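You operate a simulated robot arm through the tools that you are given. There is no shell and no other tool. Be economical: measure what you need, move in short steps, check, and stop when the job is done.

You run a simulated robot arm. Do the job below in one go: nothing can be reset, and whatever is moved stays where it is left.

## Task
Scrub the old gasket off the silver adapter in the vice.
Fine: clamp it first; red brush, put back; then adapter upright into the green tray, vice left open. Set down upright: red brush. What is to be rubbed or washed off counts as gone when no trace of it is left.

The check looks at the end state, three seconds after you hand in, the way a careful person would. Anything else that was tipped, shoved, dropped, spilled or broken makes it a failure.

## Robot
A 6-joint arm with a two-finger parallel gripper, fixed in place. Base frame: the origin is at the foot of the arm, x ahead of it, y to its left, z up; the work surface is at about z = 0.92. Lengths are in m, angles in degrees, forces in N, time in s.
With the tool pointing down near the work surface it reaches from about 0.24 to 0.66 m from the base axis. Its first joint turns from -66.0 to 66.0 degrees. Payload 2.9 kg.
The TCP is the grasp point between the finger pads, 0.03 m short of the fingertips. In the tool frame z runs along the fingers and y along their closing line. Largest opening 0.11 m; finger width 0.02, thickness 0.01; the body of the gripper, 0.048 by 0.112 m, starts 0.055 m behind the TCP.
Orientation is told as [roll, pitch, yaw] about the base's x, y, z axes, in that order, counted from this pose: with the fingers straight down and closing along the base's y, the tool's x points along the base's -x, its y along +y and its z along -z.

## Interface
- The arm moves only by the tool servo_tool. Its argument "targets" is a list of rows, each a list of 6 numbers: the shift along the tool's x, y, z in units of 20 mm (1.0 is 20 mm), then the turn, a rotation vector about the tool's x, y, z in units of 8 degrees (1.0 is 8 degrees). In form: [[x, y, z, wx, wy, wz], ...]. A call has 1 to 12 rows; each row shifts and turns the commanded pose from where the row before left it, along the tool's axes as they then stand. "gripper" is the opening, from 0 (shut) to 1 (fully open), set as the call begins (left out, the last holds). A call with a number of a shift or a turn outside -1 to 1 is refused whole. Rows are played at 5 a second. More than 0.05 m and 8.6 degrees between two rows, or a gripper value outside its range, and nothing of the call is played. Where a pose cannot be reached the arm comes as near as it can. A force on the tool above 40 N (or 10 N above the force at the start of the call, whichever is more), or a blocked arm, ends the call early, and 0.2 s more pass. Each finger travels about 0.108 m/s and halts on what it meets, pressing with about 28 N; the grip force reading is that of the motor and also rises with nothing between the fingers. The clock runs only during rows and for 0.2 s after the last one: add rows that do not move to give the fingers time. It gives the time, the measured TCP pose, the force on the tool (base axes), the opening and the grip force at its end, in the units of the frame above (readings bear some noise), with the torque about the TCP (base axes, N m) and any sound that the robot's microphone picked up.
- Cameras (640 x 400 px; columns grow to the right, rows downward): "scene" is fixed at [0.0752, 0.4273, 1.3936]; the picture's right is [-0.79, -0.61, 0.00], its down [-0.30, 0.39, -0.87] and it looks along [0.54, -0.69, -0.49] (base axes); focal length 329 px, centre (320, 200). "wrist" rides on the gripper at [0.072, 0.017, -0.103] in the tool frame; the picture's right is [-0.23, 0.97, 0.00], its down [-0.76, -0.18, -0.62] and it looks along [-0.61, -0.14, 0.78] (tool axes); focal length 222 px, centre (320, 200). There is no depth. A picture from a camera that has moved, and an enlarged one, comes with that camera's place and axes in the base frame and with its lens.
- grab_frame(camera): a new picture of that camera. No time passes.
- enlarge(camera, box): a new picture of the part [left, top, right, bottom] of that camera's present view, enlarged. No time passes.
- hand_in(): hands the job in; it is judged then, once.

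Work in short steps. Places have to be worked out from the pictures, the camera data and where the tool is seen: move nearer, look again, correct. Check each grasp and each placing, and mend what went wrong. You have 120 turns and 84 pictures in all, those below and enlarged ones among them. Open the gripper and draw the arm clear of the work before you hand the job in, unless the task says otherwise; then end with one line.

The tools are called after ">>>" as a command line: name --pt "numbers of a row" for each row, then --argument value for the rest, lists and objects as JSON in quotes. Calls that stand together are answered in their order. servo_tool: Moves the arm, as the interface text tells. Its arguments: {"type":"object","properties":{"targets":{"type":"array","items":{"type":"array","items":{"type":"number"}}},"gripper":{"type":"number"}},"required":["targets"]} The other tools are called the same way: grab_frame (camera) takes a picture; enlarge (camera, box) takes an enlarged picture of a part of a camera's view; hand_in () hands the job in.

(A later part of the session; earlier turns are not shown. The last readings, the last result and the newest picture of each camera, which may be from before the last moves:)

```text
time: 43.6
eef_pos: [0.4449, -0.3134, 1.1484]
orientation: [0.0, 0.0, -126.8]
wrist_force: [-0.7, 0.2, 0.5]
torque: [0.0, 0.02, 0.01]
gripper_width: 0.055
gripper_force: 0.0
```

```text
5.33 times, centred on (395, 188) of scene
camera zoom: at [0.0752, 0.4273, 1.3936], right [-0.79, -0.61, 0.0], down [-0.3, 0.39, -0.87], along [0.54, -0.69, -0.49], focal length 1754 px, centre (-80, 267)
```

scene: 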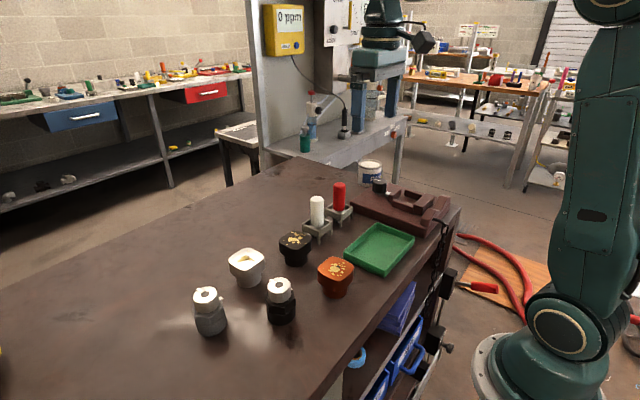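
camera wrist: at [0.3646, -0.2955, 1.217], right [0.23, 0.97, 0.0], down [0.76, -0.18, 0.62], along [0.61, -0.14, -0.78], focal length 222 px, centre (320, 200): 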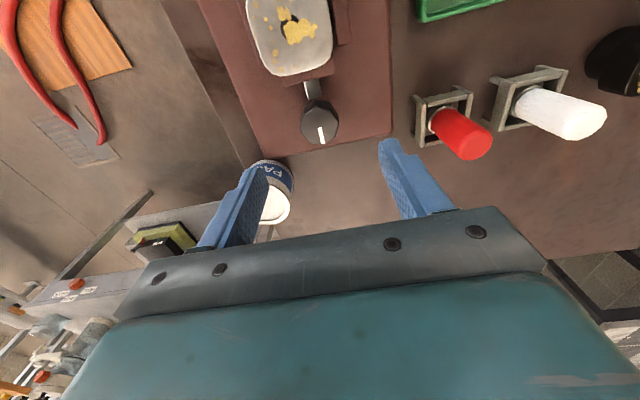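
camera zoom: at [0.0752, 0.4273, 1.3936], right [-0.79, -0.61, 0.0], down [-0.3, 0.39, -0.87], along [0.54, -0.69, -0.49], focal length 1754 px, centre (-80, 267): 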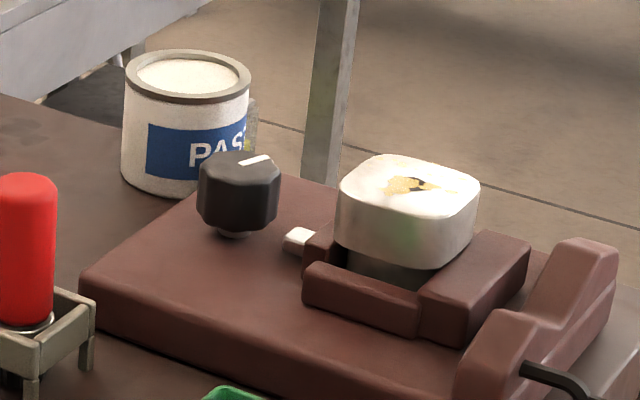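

Clamped adapter is steady. Turning the wrist back to yaw 0 and then heading over the red brush, whose top I place at ≈ (0.487, -0.174, 1.03).

>>> servo_tool --pt "0 0 -0.5 0 0 -1" --pt "0 0 -0.5 0 0 -1" --pt "0 0 -0.5 0 0 -1" --pt "0 0 -0.5 0 0 -1" --pt "0 0 0 0 0 -1" --pt "0 0 0 0 0 -1" --pt "0 0 0 0 0 -1" --pt "0 0 0 0 0 -1" --pt "0 0 0 0 0 -1" --pt "0 0 0 0 0 -1" --pt "0 0 0 0 0 -1" --pt "0 0 0 0 0 -1"

>>> servo_tool --pt "0 0 0 0 0 -1" --pt "0 0 0 0 0 -1" --pt "0 0 0 0 0 -1" --pt "0 0 0 0 0 -0.85" --pt "-0.3 1 0 0 0 0" --pt "-0.3 1 0 0 0 0" --pt "-0.3 1 0 0 0 0" --pt "-0.3 1 0 0 0 0" --pt "-0.3 1 0 0 0 0" --pt "-0.3 1 0 0 0 0" --pt "-0.3 1 0 0 0 0" --pt "0 0 0 0 0 0"

>>> grab_frame --camera "wrist"

```text
time: 46.2
eef_pos: [0.4439, -0.3127, 1.1869]
orientation: [0.0, 0.0, -30.7]
wrist_force: [0.1, 0.0, -0.1]
torque: [0.0, 0.03, -0.01]
gripper_width: 0.0548
gripper_force: 0.0
```

```text
time: 48.9
eef_pos: [0.486, -0.1727, 1.1864]
orientation: [0.0, 0.0, -0.1]
wrist_force: [-0.4, 0.0, 0.2]
torque: [-0.01, 0.02, 0.0]
gripper_width: 0.0549
gripper_force: 0.0
```

```text
44 pictures are left
camera wrist: at [0.4143, -0.1568, 1.291], right [0.23, 0.97, 0.0], down [0.76, -0.18, 0.62], along [0.61, -0.14, -0.78], focal length 222 px, centre (320, 200)
```

wrist: 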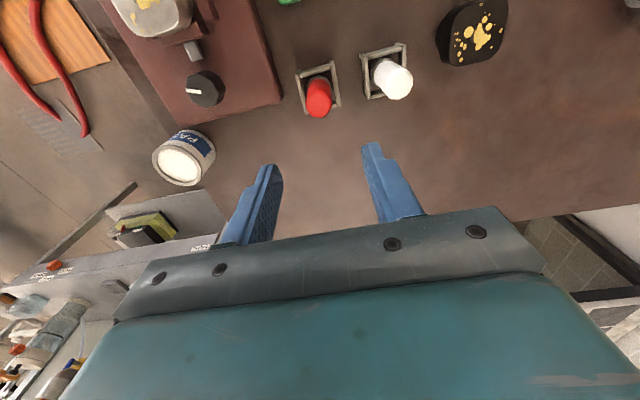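

Red handle centre ≈ (0.4885, -0.173), matching the TCP. Descending to z ≈ 1.006 so the tips stay above the holder frame.

>>> servo_tool --pt "-0.12 0 1 0 0 0" --pt "0 0 1 0 0 0" --pt "0 0 1 0 0 0" --pt "0 0 1 0 0 0" --pt "0 0 1 0 0 0" --pt "0 0 1 0 0 0" --pt "0 0 0 0 0 0"

>>> enlarge --camera "wrist" --box '[220, 40, 420, 220]'

>>> enlarge --camera "scene" --box '[290, 140, 410, 240]'

```text
time: 50.5
eef_pos: [0.4896, -0.1722, 1.0672]
orientation: [0.0, 0.0, 0.0]
wrist_force: [1.5, 1.0, -0.5]
torque: [-0.03, 0.02, -0.01]
gripper_width: 0.055
gripper_force: 0.1
```

```text
2.22 times, centred on (320, 130) of wrist
camera zoom: at [0.4176, -0.1558, 1.1706], right [0.23, 0.97, 0.0], down [0.76, -0.18, 0.62], along [0.61, -0.14, -0.78], focal length 494 px, centre (320, 356)
```

zoom: 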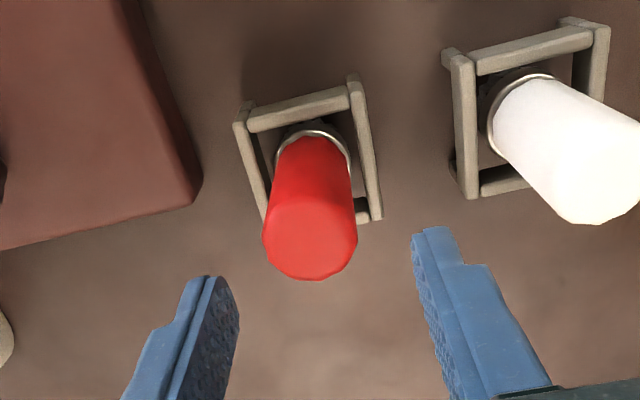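

```text
4.00 times, centred on (350, 190) of scene
camera zoom: at [0.0752, 0.4273, 1.3936], right [-0.79, -0.61, 0.0], down [-0.3, 0.39, -0.87], along [0.54, -0.69, -0.49], focal length 1315 px, centre (200, 240)
```

zoom: 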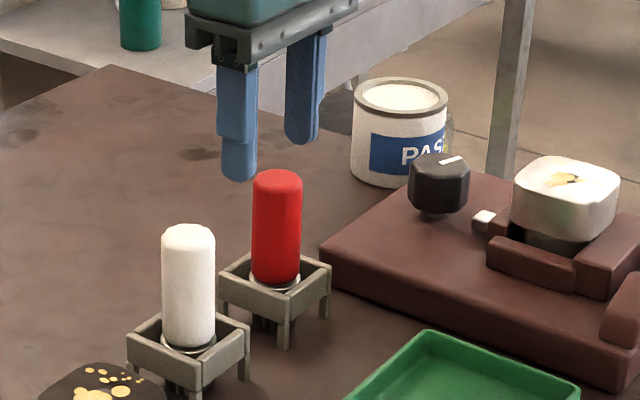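

Centred to within a couple of mm. Descending to grasp height.

>>> servo_tool --pt "0.12 -0.05 1 0 0 0" --pt "0 0 1 0 0 0" --pt "0 0 0.95 0 0 0" --pt "0 0 0 0 0 0"

>>> enlarge --camera "wrist" --box '[220, 60, 420, 240]'

>>> enlarge --camera "scene" --box '[290, 140, 410, 240]'

```text
time: 51.5
eef_pos: [0.4862, -0.1741, 1.0071]
orientation: [0.0, 0.1, 0.0]
wrist_force: [-0.3, 0.4, 0.3]
torque: [-0.02, 0.0, 0.02]
gripper_width: 0.0548
gripper_force: 0.1
```

```text
2.22 times, centred on (320, 150) of wrist
camera zoom: at [0.4151, -0.1563, 1.1115], right [0.23, 0.97, 0.0], down [0.76, -0.18, 0.62], along [0.61, -0.14, -0.78], focal length 494 px, centre (320, 311)
```

zoom: 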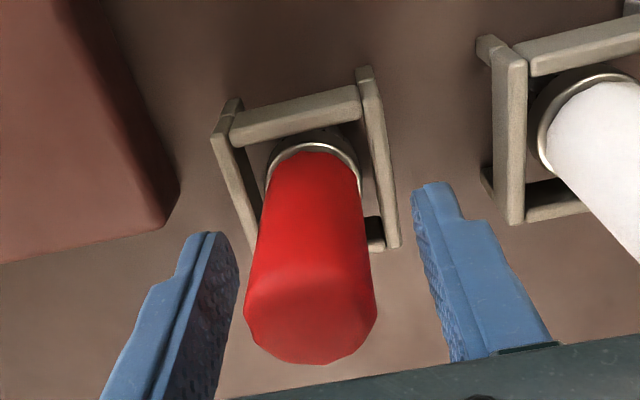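

```text
4.00 times, centred on (350, 190) of scene
camera zoom: at [0.0752, 0.4273, 1.3936], right [-0.79, -0.61, 0.0], down [-0.3, 0.39, -0.87], along [0.54, -0.69, -0.49], focal length 1315 px, centre (200, 240)
```

zoom: 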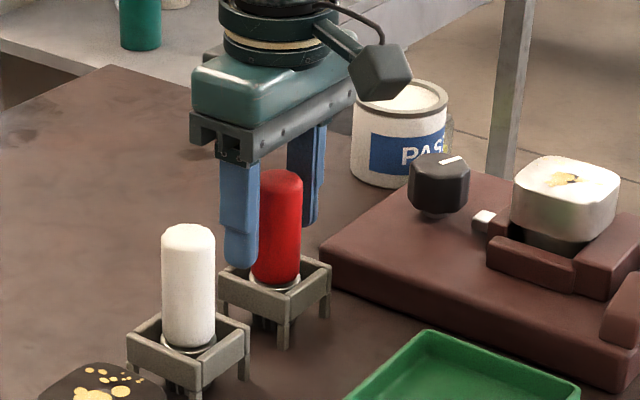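

The handle sits at the TCP between the fingers. Closing on it.

>>> servo_tool --pt "0 0 0 0 0 0" --pt "0 0 0 0 0 0" --pt "0 0 0 0 0 0" --gripper 0.1

>>> servo_tool --pt "0 0 -0.3 0 0 0" --pt "0 0 -1 0 0 0" --pt "0 0 -1 0 0 0" --pt "0 0 -1 0 0 0" --pt "0 0 -1 0 0 0" --pt "0 0 -1 0 0 0" --pt "0 0 -1 0 0 0" --pt "0 0 0 0 0 0"

>>> enlarge --camera "scene" --box '[290, 140, 410, 240]'

>>> enlarge --camera "wrist" --box '[220, 60, 420, 240]'

```text
time: 52.2
eef_pos: [0.4874, -0.173, 1.0077]
orientation: [0.0, -0.1, 0.0]
wrist_force: [0.2, 0.3, 0.7]
torque: [0.03, 0.02, 0.01]
gripper_width: 0.0301
gripper_force: 27.8
```

```text
time: 54.0
eef_pos: [0.4855, -0.1738, 1.1323]
orientation: [0.0, -0.1, -0.2]
wrist_force: [0.0, -0.7, -1.0]
torque: [0.01, -0.01, -0.01]
gripper_width: 0.0302
gripper_force: 28.0
```

```text
4.00 times, centred on (350, 190) of scene
camera zoom: at [0.0753, 0.4273, 1.3936], right [-0.79, -0.61, 0.0], down [-0.3, 0.39, -0.87], along [0.54, -0.69, -0.49], focal length 1315 px, centre (200, 240)
```

zoom: 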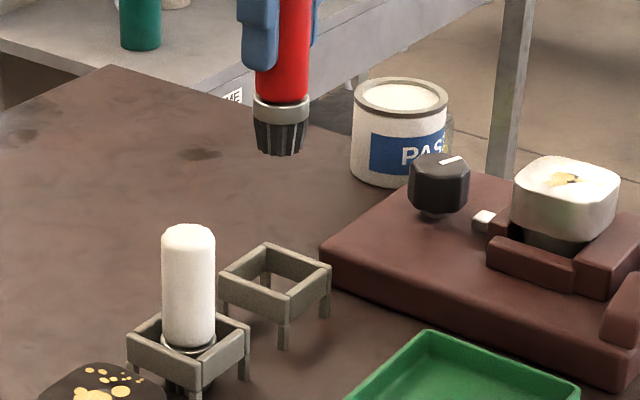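

```text
2.22 times, centred on (320, 150) of wrist
camera zoom: at [0.414, -0.1569, 1.2375], right [0.23, 0.97, 0.0], down [0.76, -0.18, 0.62], along [0.61, -0.14, -0.78], focal length 494 px, centre (320, 311)
```

zoom: 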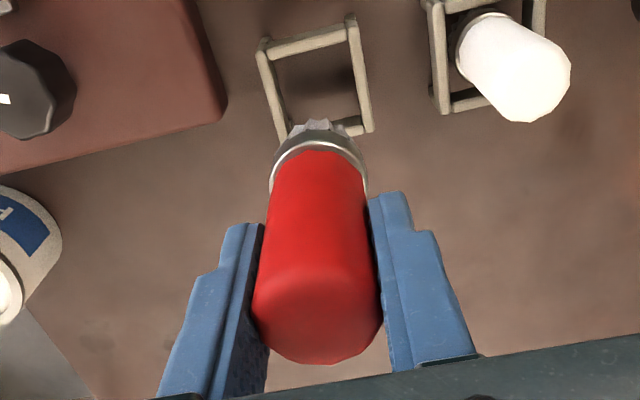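

Brush is held straight; its tip is about 83–87 mm below the TCP. Adapter top is at ≈ 1.002 and its centre is now near (0.349, -0.316). Moving over it.

>>> servo_tool --pt "0.86 -0.89 -0.2 0 0 0" --pt "0.86 -0.89 -0.2 0 0 0" --pt "0.86 -0.89 -0.2 0 0 0" --pt "0.86 -0.89 -0.2 0 0 0" --pt "0.86 -0.89 0 0 0 0" --pt "0.86 -0.89 0 0 0 0" --pt "0.86 -0.89 0 0 0 0" --pt "0.86 -0.89 0 0 0 0" --pt "0 0 0 0 0 0"

>>> grab_frame --camera "wrist"

>>> enlarge --camera "scene" --box '[350, 130, 450, 230]'

```text
time: 56.0
eef_pos: [0.3492, -0.3174, 1.1478]
orientation: [0.0, 0.0, 0.0]
wrist_force: [-0.1, 0.7, -1.3]
torque: [0.01, 0.0, 0.01]
gripper_width: 0.03
gripper_force: 28.0
```

```text
37 pictures are left
camera wrist: at [0.2768, -0.3009, 1.253], right [0.23, 0.97, 0.0], down [0.76, -0.18, 0.62], along [0.61, -0.14, -0.78], focal length 222 px, centre (320, 200)
```

wrist: 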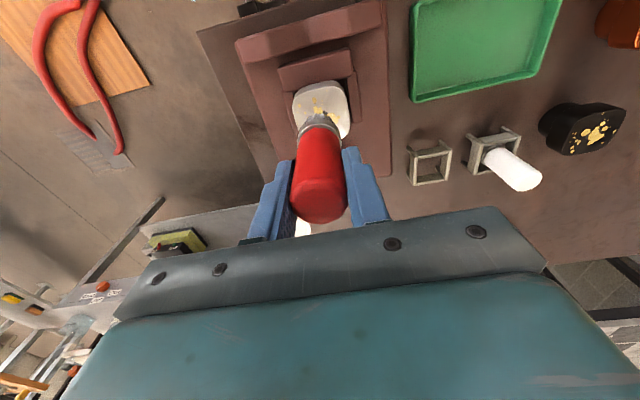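

```text
4.00 times, centred on (400, 180) of scene
camera zoom: at [0.0753, 0.4273, 1.3936], right [-0.79, -0.61, 0.0], down [-0.3, 0.39, -0.87], along [0.54, -0.69, -0.49], focal length 1315 px, centre (0, 280)
```

zoom: 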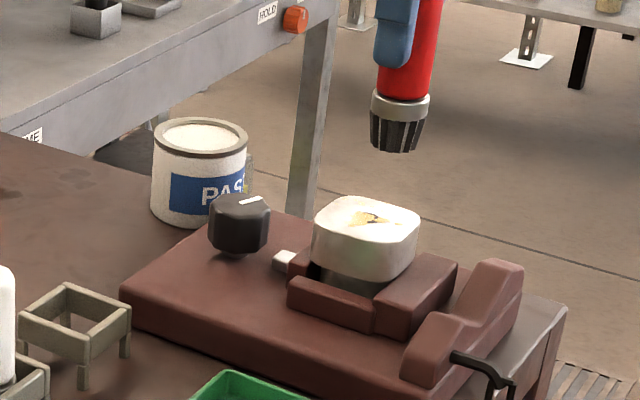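

Adapter top centre estimated (0.353, -0.316). I lower the brush gently until the bristles press on the face.

>>> servo_tool --pt "-0.2 0.05 1 0 0 0" --pt "0 0 1 0 0 0" --pt "0 0 0.5 0 0 0" --pt "0 0 0.15 0 0 0" --pt "0 0 0.1 0 0 0" --pt "0 0 0.05 0 0 0" --pt "0 0 0 0 0 0"

>>> enlarge --camera "scene" --box '[350, 130, 450, 230]'

```text
time: 57.6
eef_pos: [0.354, -0.3157, 1.0948]
orientation: [-0.2, -0.2, -0.2]
wrist_force: [-1.6, 1.0, 21.1]
torque: [0.23, 0.1, -0.04]
gripper_width: 0.03
gripper_force: 27.8
```

```text
4.00 times, centred on (400, 180) of scene
camera zoom: at [0.075, 0.4275, 1.3936], right [-0.79, -0.61, 0.0], down [-0.3, 0.39, -0.87], along [0.54, -0.69, -0.49], focal length 1315 px, centre (0, 280)
```

zoom: 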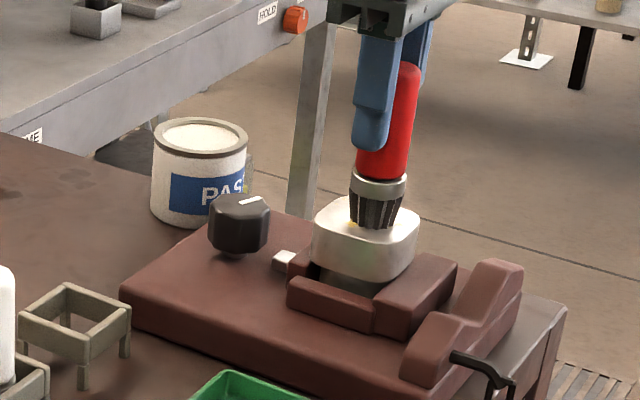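

Contact at about 21 N, brush near the face centre (perhaps a few mm toward -y). I back off 1 mm and sweep lines along y, extending further in +y.

>>> servo_tool --pt "0 0 -0.05 0 0 0" --pt "0.5 -0.5 0 0 0 0" --pt "0.5 -0.5 0 0 0 0" --pt "0 0.575 0 0 0 0" --pt "0 0.575 0 0 0 0" --pt "0 0.575 0 0 0 0" --pt "0 0.575 0 0 0 0" --pt "-0.5 0 0 0 0 0" --pt "0 -0.575 0 0 0 0" --pt "0 -0.575 0 0 0 0" --pt "0 -0.575 0 0 0 0" --pt "0 -0.575 0 0 0 0"

>>> enlarge --camera "scene" --box '[350, 130, 450, 230]'

```text
time: 60.2
eef_pos: [0.3431, -0.3349, 1.0941]
orientation: [0.0, 0.0, -0.1]
wrist_force: [0.4, 4.1, 4.8]
torque: [0.48, 0.01, 0.0]
gripper_width: 0.0296
gripper_force: 27.4
```

```text
4.00 times, centred on (400, 180) of scene
camera zoom: at [0.0752, 0.4275, 1.3936], right [-0.79, -0.61, 0.0], down [-0.3, 0.39, -0.87], along [0.54, -0.69, -0.49], focal length 1315 px, centre (0, 280)
```

zoom: 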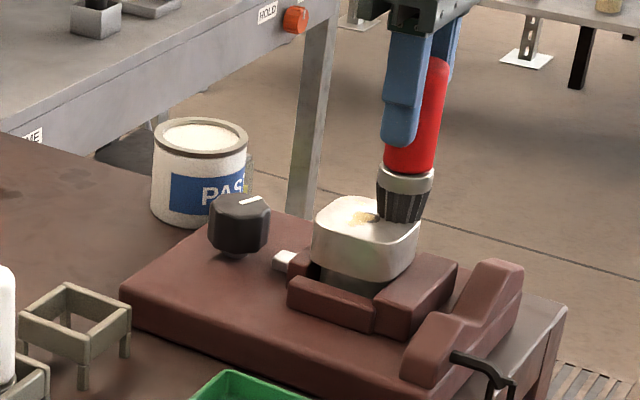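

Residue is disappearing where the brush passed. Continuing with the remaining lines at slightly more pressure.

>>> servo_tool --pt "-0.5 0.2 0.05 0 0 0" --pt "0 0.55 0 0 0 0" --pt "0 0.55 0 0 0 0" --pt "0 0.55 0 0 0 0" --pt "0 0.55 0 0 0 0" --pt "-0.5 0 0 0 0 0" --pt "0 -0.55 0 0 0 0" --pt "0 -0.55 0 0 0 0" --pt "0 -0.55 0 0 0 0" --pt "0 -0.55 0 0 0 0" --pt "-0.5 0 0 0 0 0" --pt "0 0.55 0 0 0 0"

>>> servo_tool --pt "0 0.55 0 0 0 0" --pt "0 0.55 0 0 0 0" --pt "0 0.55 0 0 0 0" --pt "0.5 0 0 0 0 0" --pt "0.5 0 0 0 0 0" --pt "0.5 0 0 0 0 0" --pt "0.5 0 0 0 0 0" --pt "0 0 -1 0 0 0" --pt "1 0.5 -1 0 0 0" --pt "1 1 0 0 0 0" --pt "1 1 0 0 0 0" --pt "0 0 0 0 0 0"

>>> enlarge --camera "scene" --box '[380, 170, 428, 200]'

>>> enlarge --camera "wrist" --box '[200, 40, 420, 240]'

```text
time: 62.9
eef_pos: [0.3766, -0.3224, 1.0928]
orientation: [-0.3, -0.3, -0.2]
wrist_force: [0.4, -10.0, 11.0]
torque: [-0.85, -0.22, -0.08]
gripper_width: 0.0302
gripper_force: 28.2
```

```text
time: 65.5
eef_pos: [0.2727, -0.2381, 1.1322]
orientation: [0.0, 0.0, -0.1]
wrist_force: [0.9, -0.4, -1.1]
torque: [0.05, -0.01, 0.03]
gripper_width: 0.0299
gripper_force: 28.2
```

```text
13.33 times, centred on (404, 185) of scene
camera zoom: at [0.0752, 0.4273, 1.3936], right [-0.79, -0.61, 0.0], down [-0.3, 0.39, -0.87], along [0.54, -0.69, -0.49], focal length 4384 px, centre (-800, 400)
```

zoom: 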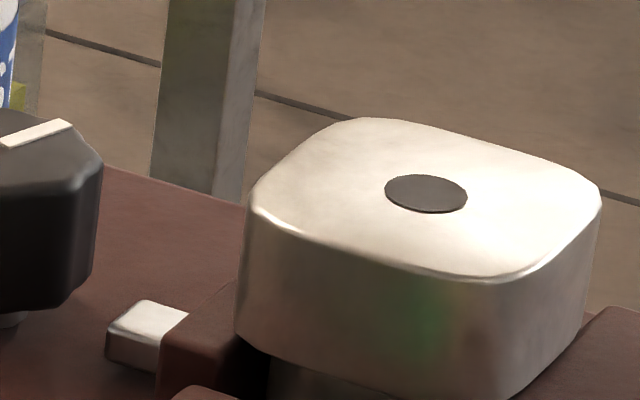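

```text
2.00 times, centred on (310, 140) of wrist
camera zoom: at [0.2006, -0.2207, 1.2366], right [0.23, 0.97, 0.0], down [0.76, -0.18, 0.62], along [0.61, -0.14, -0.78], focal length 444 px, centre (340, 320)
```

zoom: 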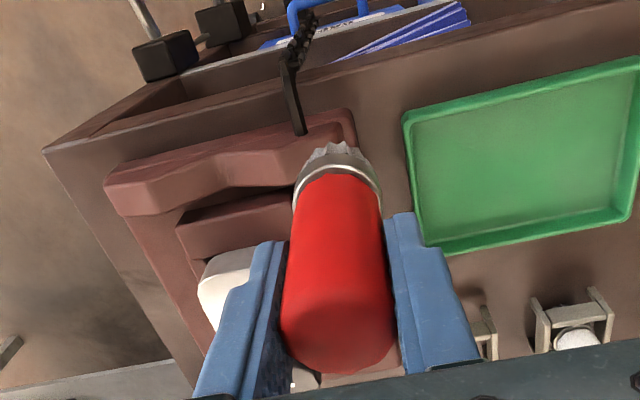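

The face looks clean. Carrying the brush to above its holder (grasp place (0.4865, -0.1735)), and checking the face from the wrist on the way.

>>> servo_tool --pt "0 1 -0.6 0 0 0" --pt "-0.6 1 0 0 0 0" --pt "-1 1 0 0 0 0" --pt "-1 0.23 0 0 0 0" --pt "-1 0 0 0 0 0" --pt "-1 0 0 0 0 0" --pt "-1 0 0 0 0 0" --pt "0 0 0 0 0 0"

>>> grab_frame --camera "wrist"

```text
time: 67.2
eef_pos: [0.3848, -0.1734, 1.1453]
orientation: [0.0, 0.0, -0.1]
wrist_force: [0.2, 0.3, -2.0]
torque: [0.02, -0.01, -0.02]
gripper_width: 0.0298
gripper_force: 27.9
```

```text
31 pictures are left
camera wrist: at [0.3133, -0.1566, 1.2496], right [0.23, 0.97, 0.0], down [0.76, -0.18, 0.62], along [0.61, -0.14, -0.78], focal length 222 px, centre (320, 200)
```

wrist: 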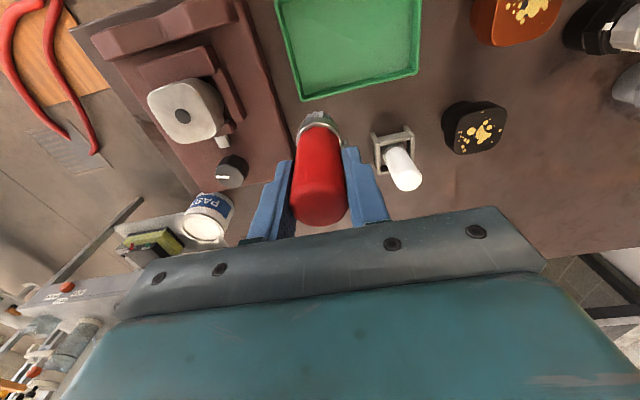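

>>> enlarge --camera "wrist" --box '[140, 70, 236, 150]'

>>> servo_tool --pt "-1 0 0 0 0 0" --pt "-1 0 0 0 0 0" --pt "-1 0 0 0 0 0" --pt "-1 0 0 0 0 0" --pt "-1 0 0 0 0 0" --pt "0 0 0.6 0 0 0" --pt "0 0 0 0 0 0"

>>> enlarge --camera "wrist" --box '[240, 50, 400, 200]'

>>> enlarge --camera "scene" --box '[290, 140, 410, 240]'

```text
5.00 times, centred on (188, 110) of wrist
camera zoom: at [0.3133, -0.1566, 1.2496], right [0.23, 0.97, 0.0], down [0.76, -0.18, 0.62], along [0.61, -0.14, -0.78], focal length 1111 px, centre (980, 650)
```

zoom: 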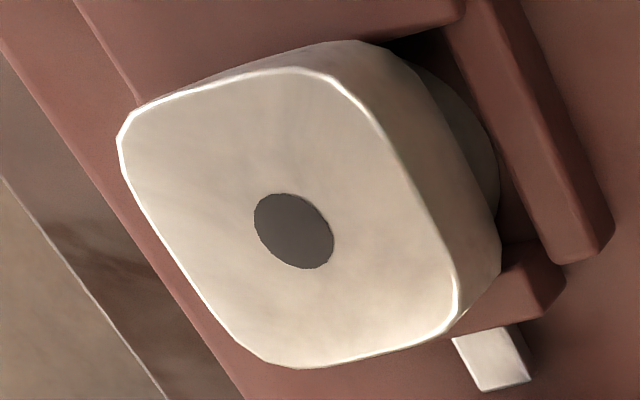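

```text
time: 68.8
eef_pos: [0.4875, -0.1709, 1.1336]
orientation: [-0.1, 0.0, -0.1]
wrist_force: [-0.3, 0.5, -1.7]
torque: [0.01, -0.04, 0.01]
gripper_width: 0.0299
gripper_force: 28.2
```

```text
2.67 times, centred on (320, 125) of wrist
camera zoom: at [0.4141, -0.1547, 1.2373], right [0.23, 0.97, 0.0], down [0.76, -0.18, 0.62], along [0.61, -0.14, -0.78], focal length 592 px, centre (320, 400)
```

zoom: 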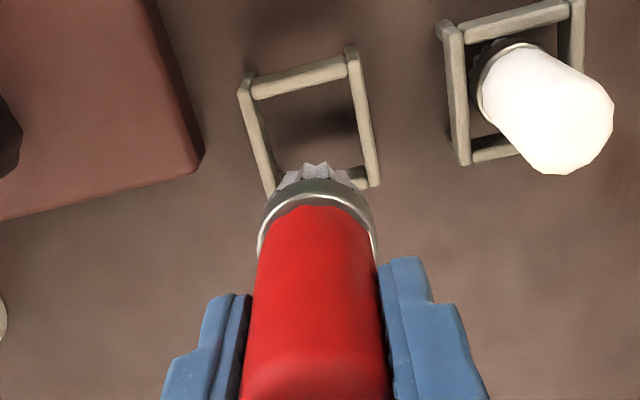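

```text
4.00 times, centred on (350, 190) of scene
camera zoom: at [0.0753, 0.4273, 1.3936], right [-0.79, -0.61, 0.0], down [-0.3, 0.39, -0.87], along [0.54, -0.69, -0.49], focal length 1315 px, centre (200, 240)
```

zoom: 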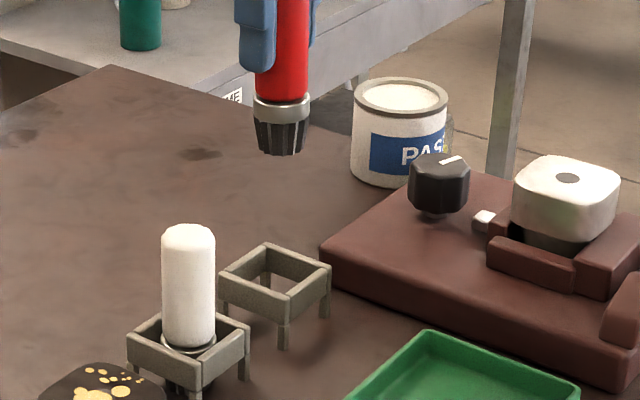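

No residue left anywhere on the face. The brush lines up over the holder as before; lowering, with a check as it enters.

>>> servo_tool --pt "0 0 1 0 0 0" --pt "0 0 1 0 0 0" --pt "0 0 1 0 0 0" --pt "0 0 0.5 0 0 0" --pt "0 0 0.5 0 0 0" --pt "0 0 0.5 0 0 0" --pt "0 0 0 0 0 0"

>>> enlarge --camera "wrist" --box '[240, 50, 400, 200]'

>>> enlarge --camera "scene" --box '[310, 160, 380, 230]'

```text
time: 70.5
eef_pos: [0.4875, -0.174, 1.0441]
orientation: [0.0, 0.0, -0.1]
wrist_force: [-1.0, 0.1, -0.5]
torque: [0.01, -0.03, -0.03]
gripper_width: 0.0301
gripper_force: 28.0
```

```text
2.67 times, centred on (320, 125) of wrist
camera zoom: at [0.4152, -0.1563, 1.1484], right [0.23, 0.97, 0.0], down [0.76, -0.18, 0.62], along [0.61, -0.14, -0.78], focal length 592 px, centre (320, 400)
```

zoom: 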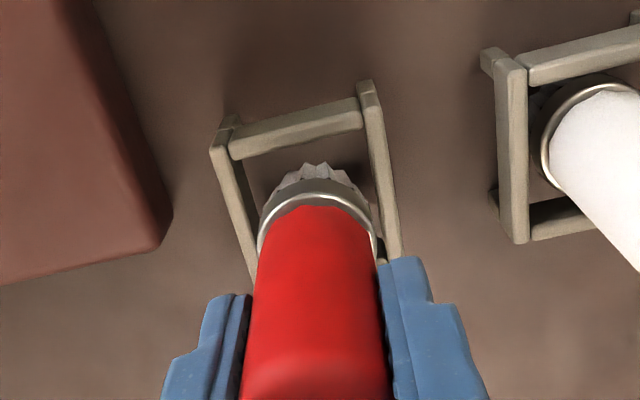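

```text
5.71 times, centred on (345, 195) of scene
camera zoom: at [0.0753, 0.4273, 1.3936], right [-0.79, -0.61, 0.0], down [-0.3, 0.39, -0.87], along [0.54, -0.69, -0.49], focal length 1879 px, centre (177, 229)
```

zoom: 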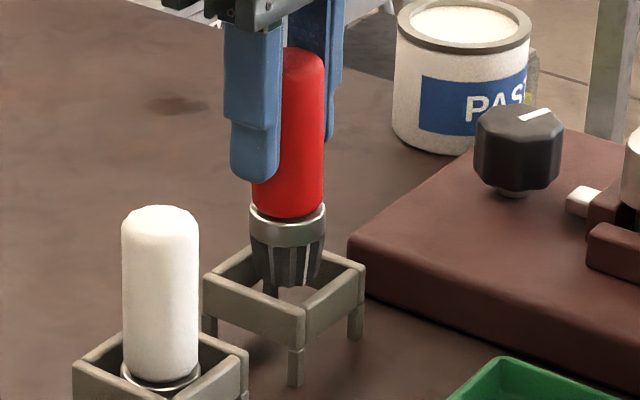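

Entering the frame cleanly. Lowering in small steps to contact with the table.

>>> servo_tool --pt "0 0 0.5 0 0 0" --pt "0 0 0.5 0 0 0" --pt "0 0 0.4 0 0 0" --pt "0 0 0.15 0 0 0" --pt "0 0 0.1 0 0 0" --pt "0 0 0.1 0 0 0" --pt "0 0 0 0 0 0"

```text
time: 72.0
eef_pos: [0.4862, -0.1725, 1.0084]
orientation: [-0.1, 0.0, 0.1]
wrist_force: [-0.6, 0.5, -1.5]
torque: [-0.02, 0.03, -0.02]
gripper_width: 0.0298
gripper_force: 28.0
```

No contact yet; a few more 1 mm steps.

>>> servo_tool --pt "0 0 0.05 0 0 0" --pt "0 0 0.05 0 0 0" --pt "0 0 0.05 0 0 0" --pt "0 0 0 0 0 0"

>>> enlarge --camera "scene" --box '[310, 160, 380, 230]'

```text
time: 73.0
eef_pos: [0.4863, -0.1741, 1.0069]
orientation: [-0.2, 0.0, 0.0]
wrist_force: [-0.7, 0.4, 2.4]
torque: [0.06, 0.02, -0.02]
gripper_width: 0.0302
gripper_force: 28.4
```

```text
5.71 times, centred on (345, 195) of scene
camera zoom: at [0.0752, 0.4274, 1.3936], right [-0.79, -0.61, 0.0], down [-0.3, 0.39, -0.87], along [0.54, -0.69, -0.49], focal length 1879 px, centre (177, 229)
```

zoom: 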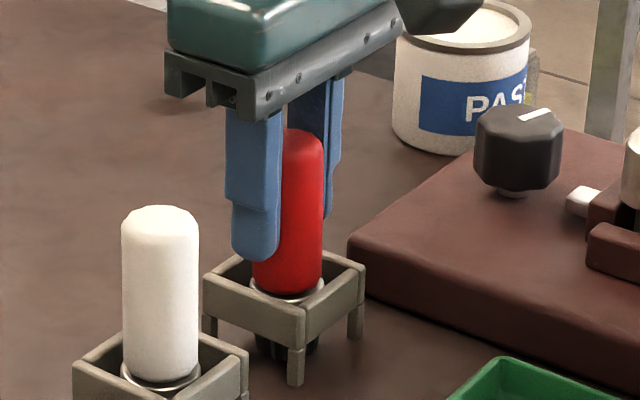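

Brush is on the table inside its holder (force changed sign). Releasing to a modest opening and rising straight up.

>>> servo_tool --pt "0 0 0 0 0 0" --pt "0 0 0 0 0 0" --pt "0 0 -0.3 0 0 0" --pt "0 0 -0.5 0 0 0" --pt "0 0 -1 0 0 0" --pt "0 0 -1 0 0 0" --pt "0 0 -1 0 0 0" --pt "0 0 -1 0 0 0" --pt "0 0 -1 0 0 0" --pt "0 0 -1 0 0 0" --pt "0 0 -1 0 0 0" --pt "0 0 0 0 0 0" --gripper 0.5

>>> enlarge --camera "scene" --box '[310, 160, 380, 230]'

```text
time: 75.7
eef_pos: [0.4849, -0.1733, 1.1616]
orientation: [0.0, 0.0, -0.1]
wrist_force: [0.4, -0.2, 0.7]
torque: [0.0, 0.01, 0.01]
gripper_width: 0.055
gripper_force: 0.0
```

```text
5.71 times, centred on (345, 195) of scene
camera zoom: at [0.0752, 0.4273, 1.3936], right [-0.79, -0.61, 0.0], down [-0.3, 0.39, -0.87], along [0.54, -0.69, -0.49], focal length 1879 px, centre (177, 229)
```

zoom: 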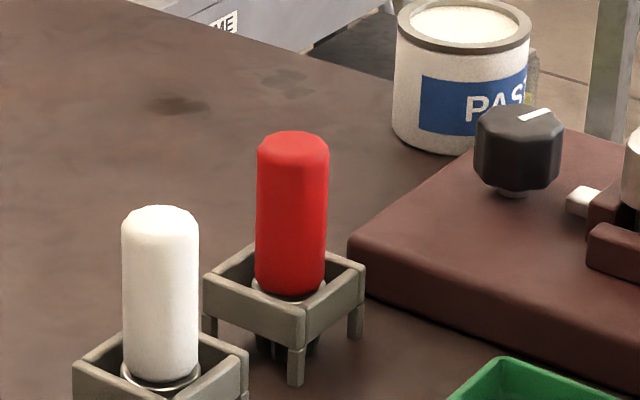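

Red brush stands upright in its holder. Now back over the knob, pre-turned to yaw -60.

>>> servo_tool --pt "0.29 -1 0 0 0 0" --pt "0.29 -1 0 0 0 0" --pt "0.29 -1 0 0 0 0" --pt "0.29 -1 0 0 0 0" --pt "0.29 -1 0 0 0 0" --pt "0.29 -1 0 0 0 0" --pt "0.29 -1 0 0 0 0" --pt "0 0 0 0 0 1" --pt "0 0 0 0 0 1" --pt "0 0 0 0 0 1" --pt "0 0 0 0 0 1"

>>> servo_tool --pt "0 0 0 0 0 1" --pt "0 0 0 0 0 1" --pt "0 0 0 0 0 1" --pt "0 0 0 0 0 0.5" --pt "0 0 1 0 0 0" --pt "0 0 1 0 0 0" --pt "0 0 1 0 0 0" --pt "0 0 1 0 0 0" --pt "0 0 1 0 0 0" --pt "0 0 0 0 0 0"

>>> grab_frame --camera "wrist"

```text
time: 78.0
eef_pos: [0.4447, -0.3121, 1.1616]
orientation: [-0.1, 0.0, -32.3]
wrist_force: [-0.4, -0.1, -0.4]
torque: [0.02, 0.0, 0.0]
gripper_width: 0.0549
gripper_force: 0.1
```

```text
time: 80.2
eef_pos: [0.446, -0.3136, 1.0609]
orientation: [0.0, 0.0, -60.0]
wrist_force: [0.1, 0.7, 0.4]
torque: [0.02, 0.0, 0.02]
gripper_width: 0.0548
gripper_force: 0.0
```

```text
23 pictures are left
camera wrist: at [0.4249, -0.2422, 1.1658], right [0.96, 0.29, 0.0], down [0.23, -0.75, 0.62], along [0.18, -0.6, -0.78], focal length 222 px, centre (320, 200)
```

wrist: 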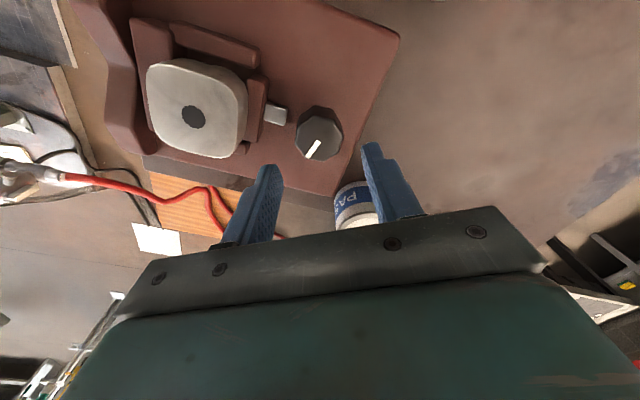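

Knob centre is ≈ (0.4445, -0.311). Descending to grip height and closing.

>>> servo_tool --pt "0.065 0.04 1 0 0 0" --pt "0 0 1 0 0 0" --pt "0 0 1 0 0 0" --pt "0 0 0.2 0 0 0" --pt "0 0 0 0 0 0"

>>> servo_tool --pt "0 0 0 0 0 0" --pt "0 0 0 0 0 0" --pt "0 0 0 0 0 0" --gripper 0.15

>>> servo_tool --pt "0 0 0 0 0 -0.4" --pt "0 0 0 0 0 -0.4" --pt "0 0 0 0 0 -0.4" --pt "0 0 0 0 0 -0.4" --pt "0 0 0 0 0 -0.4" --pt "0 0 0 0 0 -0.4" --pt "0 0 0 0 0 0"

>>> enlarge --camera "scene" --box '[350, 150, 440, 225]'

```text
time: 81.5
eef_pos: [0.4455, -0.3126, 0.9971]
orientation: [0.0, 0.0, -59.9]
wrist_force: [-0.4, -0.1, 0.4]
torque: [0.0, 0.03, 0.01]
gripper_width: 0.055
gripper_force: 0.0
```

```text
time: 82.2
eef_pos: [0.4426, -0.3129, 0.9971]
orientation: [0.0, 0.0, -60.2]
wrist_force: [-15.5, -9.4, -0.6]
torque: [-0.21, 0.29, -0.03]
gripper_width: 0.0387
gripper_force: 45.1
```

```text
time: 83.8
eef_pos: [0.4433, -0.3127, 0.9973]
orientation: [-0.1, 0.1, -41.1]
wrist_force: [-20.0, -16.7, -7.1]
torque: [-0.4, -0.18, -0.03]
gripper_width: 0.0386
gripper_force: 45.0
```

```text
5.33 times, centred on (395, 188) of scene
camera zoom: at [0.0748, 0.4268, 1.3938], right [-0.79, -0.61, 0.0], down [-0.3, 0.39, -0.87], along [0.54, -0.69, -0.49], focal length 1754 px, centre (-80, 267)
```

zoom: 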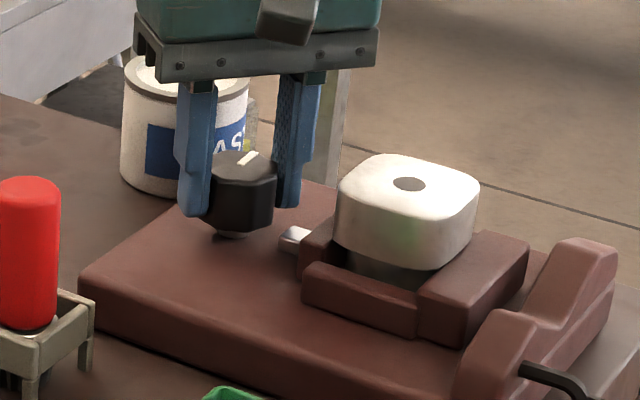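

Knob is turning back; the sideways force says to shift about 2 mm toward (-x, -y). Then turning on counter-clockwise.

>>> servo_tool --pt "0.017 -0.095 0 0 0 0" --pt "0 0 0 0 0 -0.6" --pt "0 0 0 0 0 -0.6" --pt "0 0 0 0 0 -0.6" --pt "0 0 0 0 0 -0.6" --pt "0 0 0 0 0 -0.6" --pt "0 0 0 0 0 -0.6" --pt "0 0 0 0 0 -0.6" --pt "0 0 0 0 0 0"

>>> enlarge --camera "scene" --box '[350, 150, 440, 225]'

```text
time: 85.8
eef_pos: [0.4433, -0.3139, 0.9965]
orientation: [-0.1, -0.1, -7.2]
wrist_force: [-9.9, -22.1, -1.3]
torque: [-0.02, 0.16, -0.07]
gripper_width: 0.0388
gripper_force: 45.2
```

```text
5.33 times, centred on (395, 188) of scene
camera zoom: at [0.075, 0.4267, 1.3938], right [-0.79, -0.61, 0.0], down [-0.3, 0.39, -0.87], along [0.54, -0.69, -0.49], focal length 1754 px, centre (-80, 267)
```

zoom: 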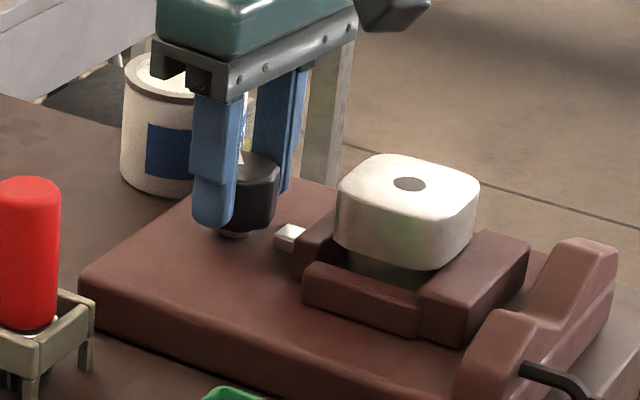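

The jaw is retracting. Another nudge in -y and more turning until fully open.

>>> servo_tool --pt "0.03 -0.1 0 0 0 0" --pt "0 0 0 0 0 -0.7" --pt "0 0 0 0 0 -0.7" --pt "0 0 0 0 0 -0.7" --pt "0 0 0 0 0 -0.7" --pt "0 0 0 0 0 -0.7" --pt "0 0 0 0 0 -0.7" --pt "0 0 0 0 0 -0.7" --pt "0 0 0 0 0 -0.7" --pt "0 0 0 0 0 -0.7" --pt "0 0 0 0 0 0"

>>> enlarge --camera "scene" --box '[350, 150, 440, 225]'

```text
time: 88.2
eef_pos: [0.4439, -0.3174, 0.9983]
orientation: [-0.2, 0.0, 43.1]
wrist_force: [7.1, -26.9, 2.5]
torque: [0.23, 0.15, -0.04]
gripper_width: 0.0388
gripper_force: 45.5
```

```text
5.33 times, centred on (395, 188) of scene
camera zoom: at [0.0754, 0.4266, 1.3938], right [-0.79, -0.61, 0.0], down [-0.3, 0.39, -0.87], along [0.54, -0.69, -0.49], focal length 1754 px, centre (-80, 267)
```

zoom: 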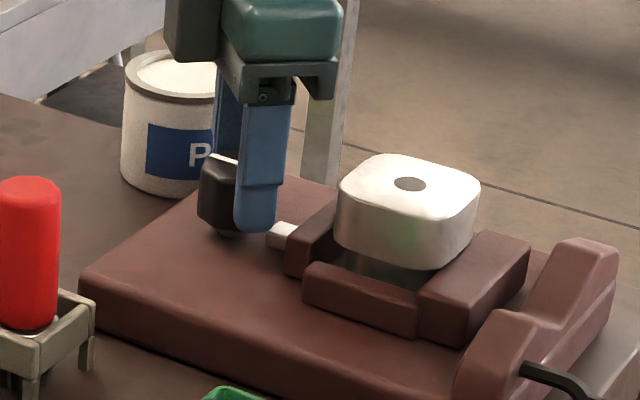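

The jaw is back where it was at the start (open). Releasing and rising, then straightening the wrist.

>>> servo_tool --pt "0 0 0 0 0 0" --pt "0 0 0 0 0 0" --pt "0 0 -0.5 0 0 0" --pt "0 0 -1 0 0 0" --pt "0 0 -1 0 0 0" --pt "0 0 -1 0 0 0" --pt "0 0 -1 0 0 0" --pt "0 0 0 0 0 1" --pt "0 0 0 0 0 1" --pt "0 0 0 0 0 1" --pt "0 0 0 0 0 1" --pt "0 0 0 0 0 1" --gripper 0.52

>>> servo_tool --pt "0 0 0 0 0 0.39" --pt "1 0 0 0 0 0" --pt "1 0 0 0 0 0" --pt "1 0 0 0 0 0" --pt "1 0 0 0 0 0" --pt "0.5 0 0 0 0 0" --pt "0 0 0 0 0 0" --gripper 0.73

>>> grab_frame --camera "wrist"

>>> enlarge --camera "scene" --box '[350, 150, 440, 225]'

```text
time: 90.8
eef_pos: [0.4426, -0.3141, 1.0866]
orientation: [0.0, 0.1, 3.0]
wrist_force: [0.7, 0.7, 0.7]
torque: [-0.01, 0.0, -0.03]
gripper_width: 0.0571
gripper_force: 0.1
```

```text
time: 92.5
eef_pos: [0.3538, -0.3138, 1.0882]
orientation: [0.0, -0.1, 0.1]
wrist_force: [-0.2, 0.9, -0.4]
torque: [0.03, -0.03, -0.02]
gripper_width: 0.0803
gripper_force: 0.1
```

```text
19 pictures are left
camera wrist: at [0.2809, -0.2975, 1.1919], right [0.23, 0.97, 0.0], down [0.76, -0.18, 0.62], along [0.61, -0.14, -0.78], focal length 222 px, centre (320, 200)
```

wrist: 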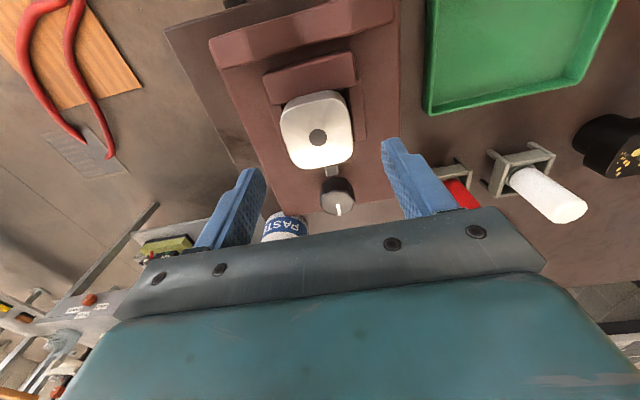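

```text
5.33 times, centred on (395, 188) of scene
camera zoom: at [0.0752, 0.4273, 1.3936], right [-0.79, -0.61, 0.0], down [-0.3, 0.39, -0.87], along [0.54, -0.69, -0.49], focal length 1754 px, centre (-80, 267)
```

zoom: 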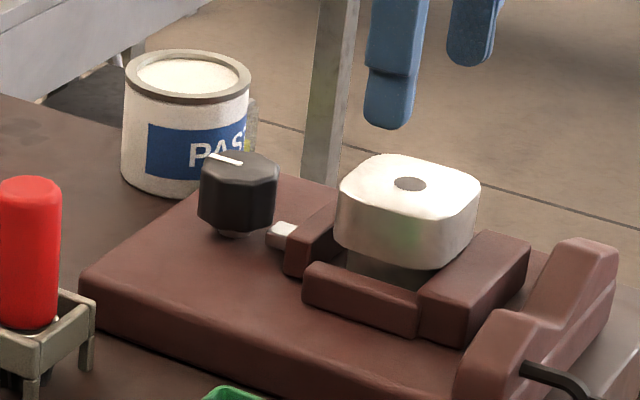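

Vice is open again and the knob is at its starting mark. The adapter's centre is ≈ (0.354, -0.316); descending to grip the flange.

>>> servo_tool --pt "0 -0.09 1 0 0 0" --pt "0 0 1 0 0 0" --pt "0 0 1 0 0 0" --pt "0 0 0.8 0 0 0" --pt "0 0 0.35 0 0 0" --pt "0 0 0 0 0 0"

>>> enlarge --camera "wrist" --box '[220, 60, 420, 240]'

```text
time: 93.8
eef_pos: [0.3536, -0.3164, 1.003]
orientation: [-0.1, 0.1, 0.0]
wrist_force: [0.0, -0.2, -0.5]
torque: [0.0, 0.0, 0.03]
gripper_width: 0.0803
gripper_force: 0.1
```

```text
2.22 times, centred on (320, 150) of wrist
camera zoom: at [0.2811, -0.2997, 1.1076], right [0.23, 0.97, 0.0], down [0.76, -0.18, 0.62], along [0.61, -0.14, -0.78], focal length 494 px, centre (320, 311)
```

zoom: 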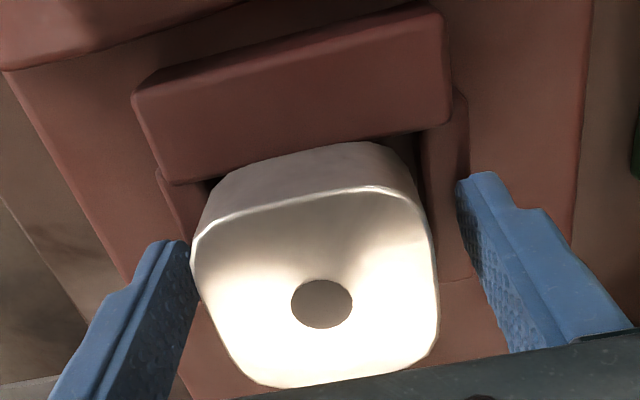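

The adapter is slightly nearer the -y finger; shifting 2 mm and closing.

>>> servo_tool --pt "-0.1 -0.1 0 0 0 0" --pt "0 0 0 0 0 0"

>>> servo_tool --pt "0 0 0 0 0 0" --pt "0 0 0 0 0 0" --pt "0 0 0 0 0 0" --pt "0 0 0 0 0 0" --gripper 0.3

>>> servo_tool --pt "0 0 -0.3 0 0 0" --pt "0 0 -0.5 0 0 0" --pt "0 0 -0.5 0 0 0" --pt "0 0 -1 0 0 0" --pt "0 0 -1 0 0 0" --pt "0 0 -1 0 0 0" --pt "0 0 -1 0 0 0" --pt "0 0 0 0 0 0"

>>> grab_frame --camera "scene"

>>> grab_frame --camera "wrist"

```text
time: 94.5
eef_pos: [0.3567, -0.3179, 1.0036]
orientation: [0.0, 0.0, -0.1]
wrist_force: [-0.4, 0.5, -0.5]
torque: [0.01, 0.0, -0.04]
gripper_width: 0.0804
gripper_force: 0.0
```

```text
time: 95.5
eef_pos: [0.3553, -0.3193, 1.0018]
orientation: [0.0, 0.0, 0.0]
wrist_force: [-0.9, 1.9, 2.4]
torque: [0.24, 0.06, 0.01]
gripper_width: 0.056
gripper_force: 27.7
```

```text
time: 97.2
eef_pos: [0.3553, -0.3173, 1.1109]
orientation: [0.0, -0.1, 0.0]
wrist_force: [0.4, 0.0, -4.1]
torque: [-0.01, 0.0, 0.01]
gripper_width: 0.0556
gripper_force: 27.9
```

```text
16 pictures are left
```

scene: 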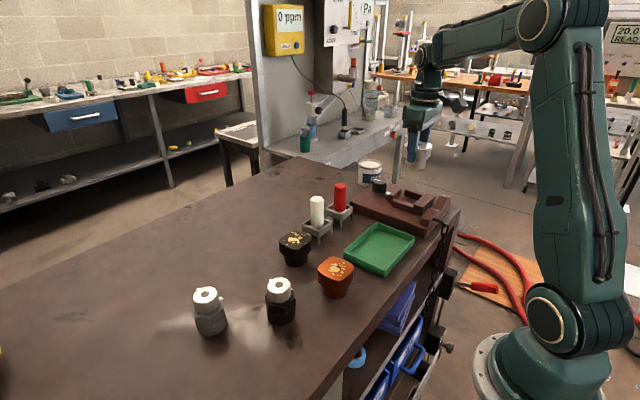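

```text
15 pictures are left
camera wrist: at [0.283, -0.3012, 1.216], right [0.23, 0.97, 0.0], down [0.76, -0.18, 0.62], along [0.61, -0.14, -0.78], focal length 222 px, centre (320, 200)
```

wrist: 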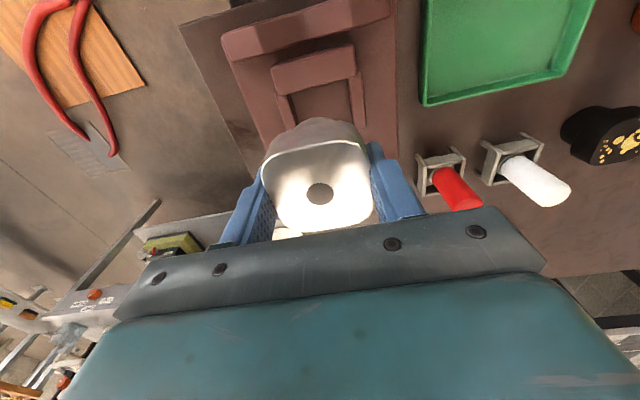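

Lifted cleanly. The tray spans about x 0.284–0.389, y -0.196 to -0.053; centre ≈ (0.338, -0.125). Moving over and looking.

>>> servo_tool --pt "0 0 -1 0 0 0" --pt "0 1 0 0 0 0" --pt "0 1 0 0 0 0" --pt "0 1 0 0 0 0" --pt "0 1 0 0 0 0" --pt "0 1 0 0 0 0" --pt "0.2 1 0 0 0 0" --pt "0.2 1 0 0 0 0" --pt "0.2 1 0 0 0 0" --pt "0.2 1 0 0 0 0" --pt "0 0.56 0 0 0 0" --pt "0 0 0 0 0 0"

>>> servo_tool --pt "0 0 1 0 0 0" --pt "0 0 1 0 0 0" --pt "0 0 1 0 0 0" --pt "0 0 0.5 0 0 0" --pt "0 0 0 0 0 0"

>>> enlarge --camera "scene" --box '[320, 180, 440, 290]'

>>> grab_frame --camera "wrist"

```text
time: 99.8
eef_pos: [0.3388, -0.127, 1.1303]
orientation: [0.0, 0.0, 0.0]
wrist_force: [0.1, -1.1, -5.5]
torque: [-0.01, -0.06, 0.04]
gripper_width: 0.0557
gripper_force: 28.3
```

```text
time: 101.0
eef_pos: [0.3392, -0.127, 1.0597]
orientation: [-0.1, 0.1, 0.0]
wrist_force: [0.2, 0.1, -5.9]
torque: [0.03, 0.0, 0.0]
gripper_width: 0.0558
gripper_force: 28.1
```

```text
3.64 times, centred on (380, 235) of scene
camera zoom: at [0.0753, 0.4273, 1.3936], right [-0.79, -0.61, 0.0], down [-0.3, 0.39, -0.87], along [0.54, -0.69, -0.49], focal length 1196 px, centre (102, 73)
```

zoom: 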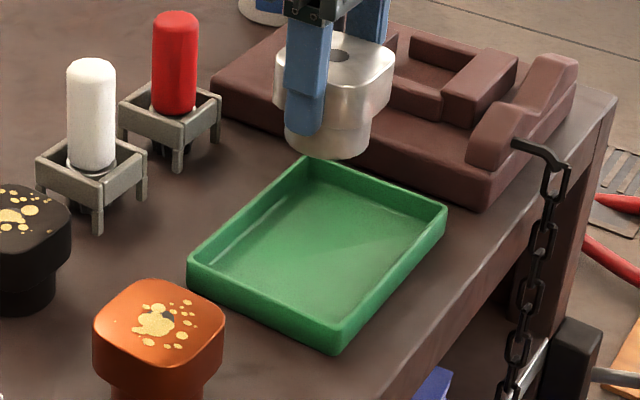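

```text
13 pictures are left
camera wrist: at [0.2666, -0.1098, 1.1637], right [0.23, 0.97, 0.0], down [0.76, -0.18, 0.62], along [0.61, -0.14, -0.78], focal length 222 px, centre (320, 200)
```

wrist: 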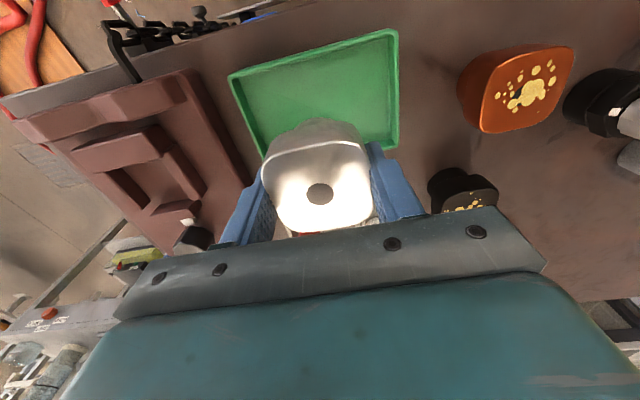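

The adapter's drop point lands at the tray's middle. Lowering gently to the floor.

>>> servo_tool --pt "0 0 0.8 0 0 0" --pt "0 0 0.8 0 0 0" --pt "0 0 0.8 0 0 0" --pt "0 0 0.5 0 0 0" --pt "0 0 0.2 0 0 0" --pt "0 0 0.1 0 0 0" --pt "0 0 0.1 0 0 0" --pt "0 0 0 0 0 0"

>>> enlarge --camera "scene" --box '[320, 180, 440, 290]'

```text
time: 102.8
eef_pos: [0.3391, -0.1265, 0.9933]
orientation: [0.0, 0.0, 0.0]
wrist_force: [0.4, 0.9, -4.9]
torque: [-0.01, -0.01, -0.01]
gripper_width: 0.0557
gripper_force: 27.9
```

```text
3.64 times, centred on (380, 235) of scene
camera zoom: at [0.0753, 0.4273, 1.3936], right [-0.79, -0.61, 0.0], down [-0.3, 0.39, -0.87], along [0.54, -0.69, -0.49], focal length 1196 px, centre (102, 73)
```

zoom: 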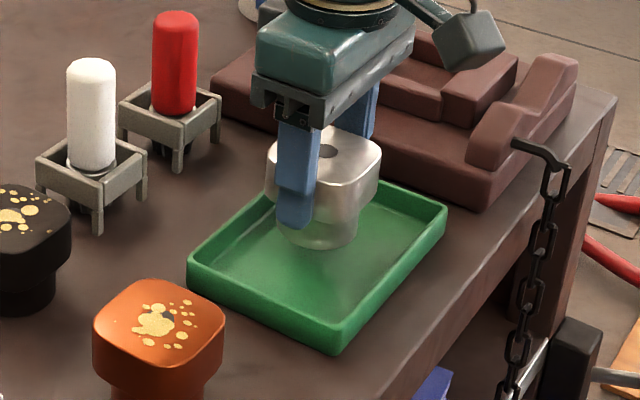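

Almost down, no contact yet. 1 mm steps now.

>>> servo_tool --pt "0 0 0.05 0 0 0" --pt "0 0 0.05 0 0 0" --pt "0 0 0.05 0 0 0" --pt "0 0 0.05 0 0 0" --pt "0 0 0.05 0 0 0" --pt "0 0 0 0 0 0"

```text
time: 104.2
eef_pos: [0.3393, -0.1271, 0.9889]
orientation: [0.0, 0.0, 0.0]
wrist_force: [0.0, -0.2, -5.1]
torque: [0.0, 0.03, -0.04]
gripper_width: 0.0559
gripper_force: 28.4
```

>>> servo_tool --pt "0 0 0.05 0 0 0" --pt "0 0 0.05 0 0 0" --pt "0 0 0.05 0 0 0" --pt "0 0 0 0 0 0"

```text
time: 105.2
eef_pos: [0.3387, -0.1266, 0.9862]
orientation: [0.1, 0.0, -0.1]
wrist_force: [0.5, 0.6, -4.4]
torque: [0.02, -0.01, 0.01]
gripper_width: 0.0554
gripper_force: 28.3
```

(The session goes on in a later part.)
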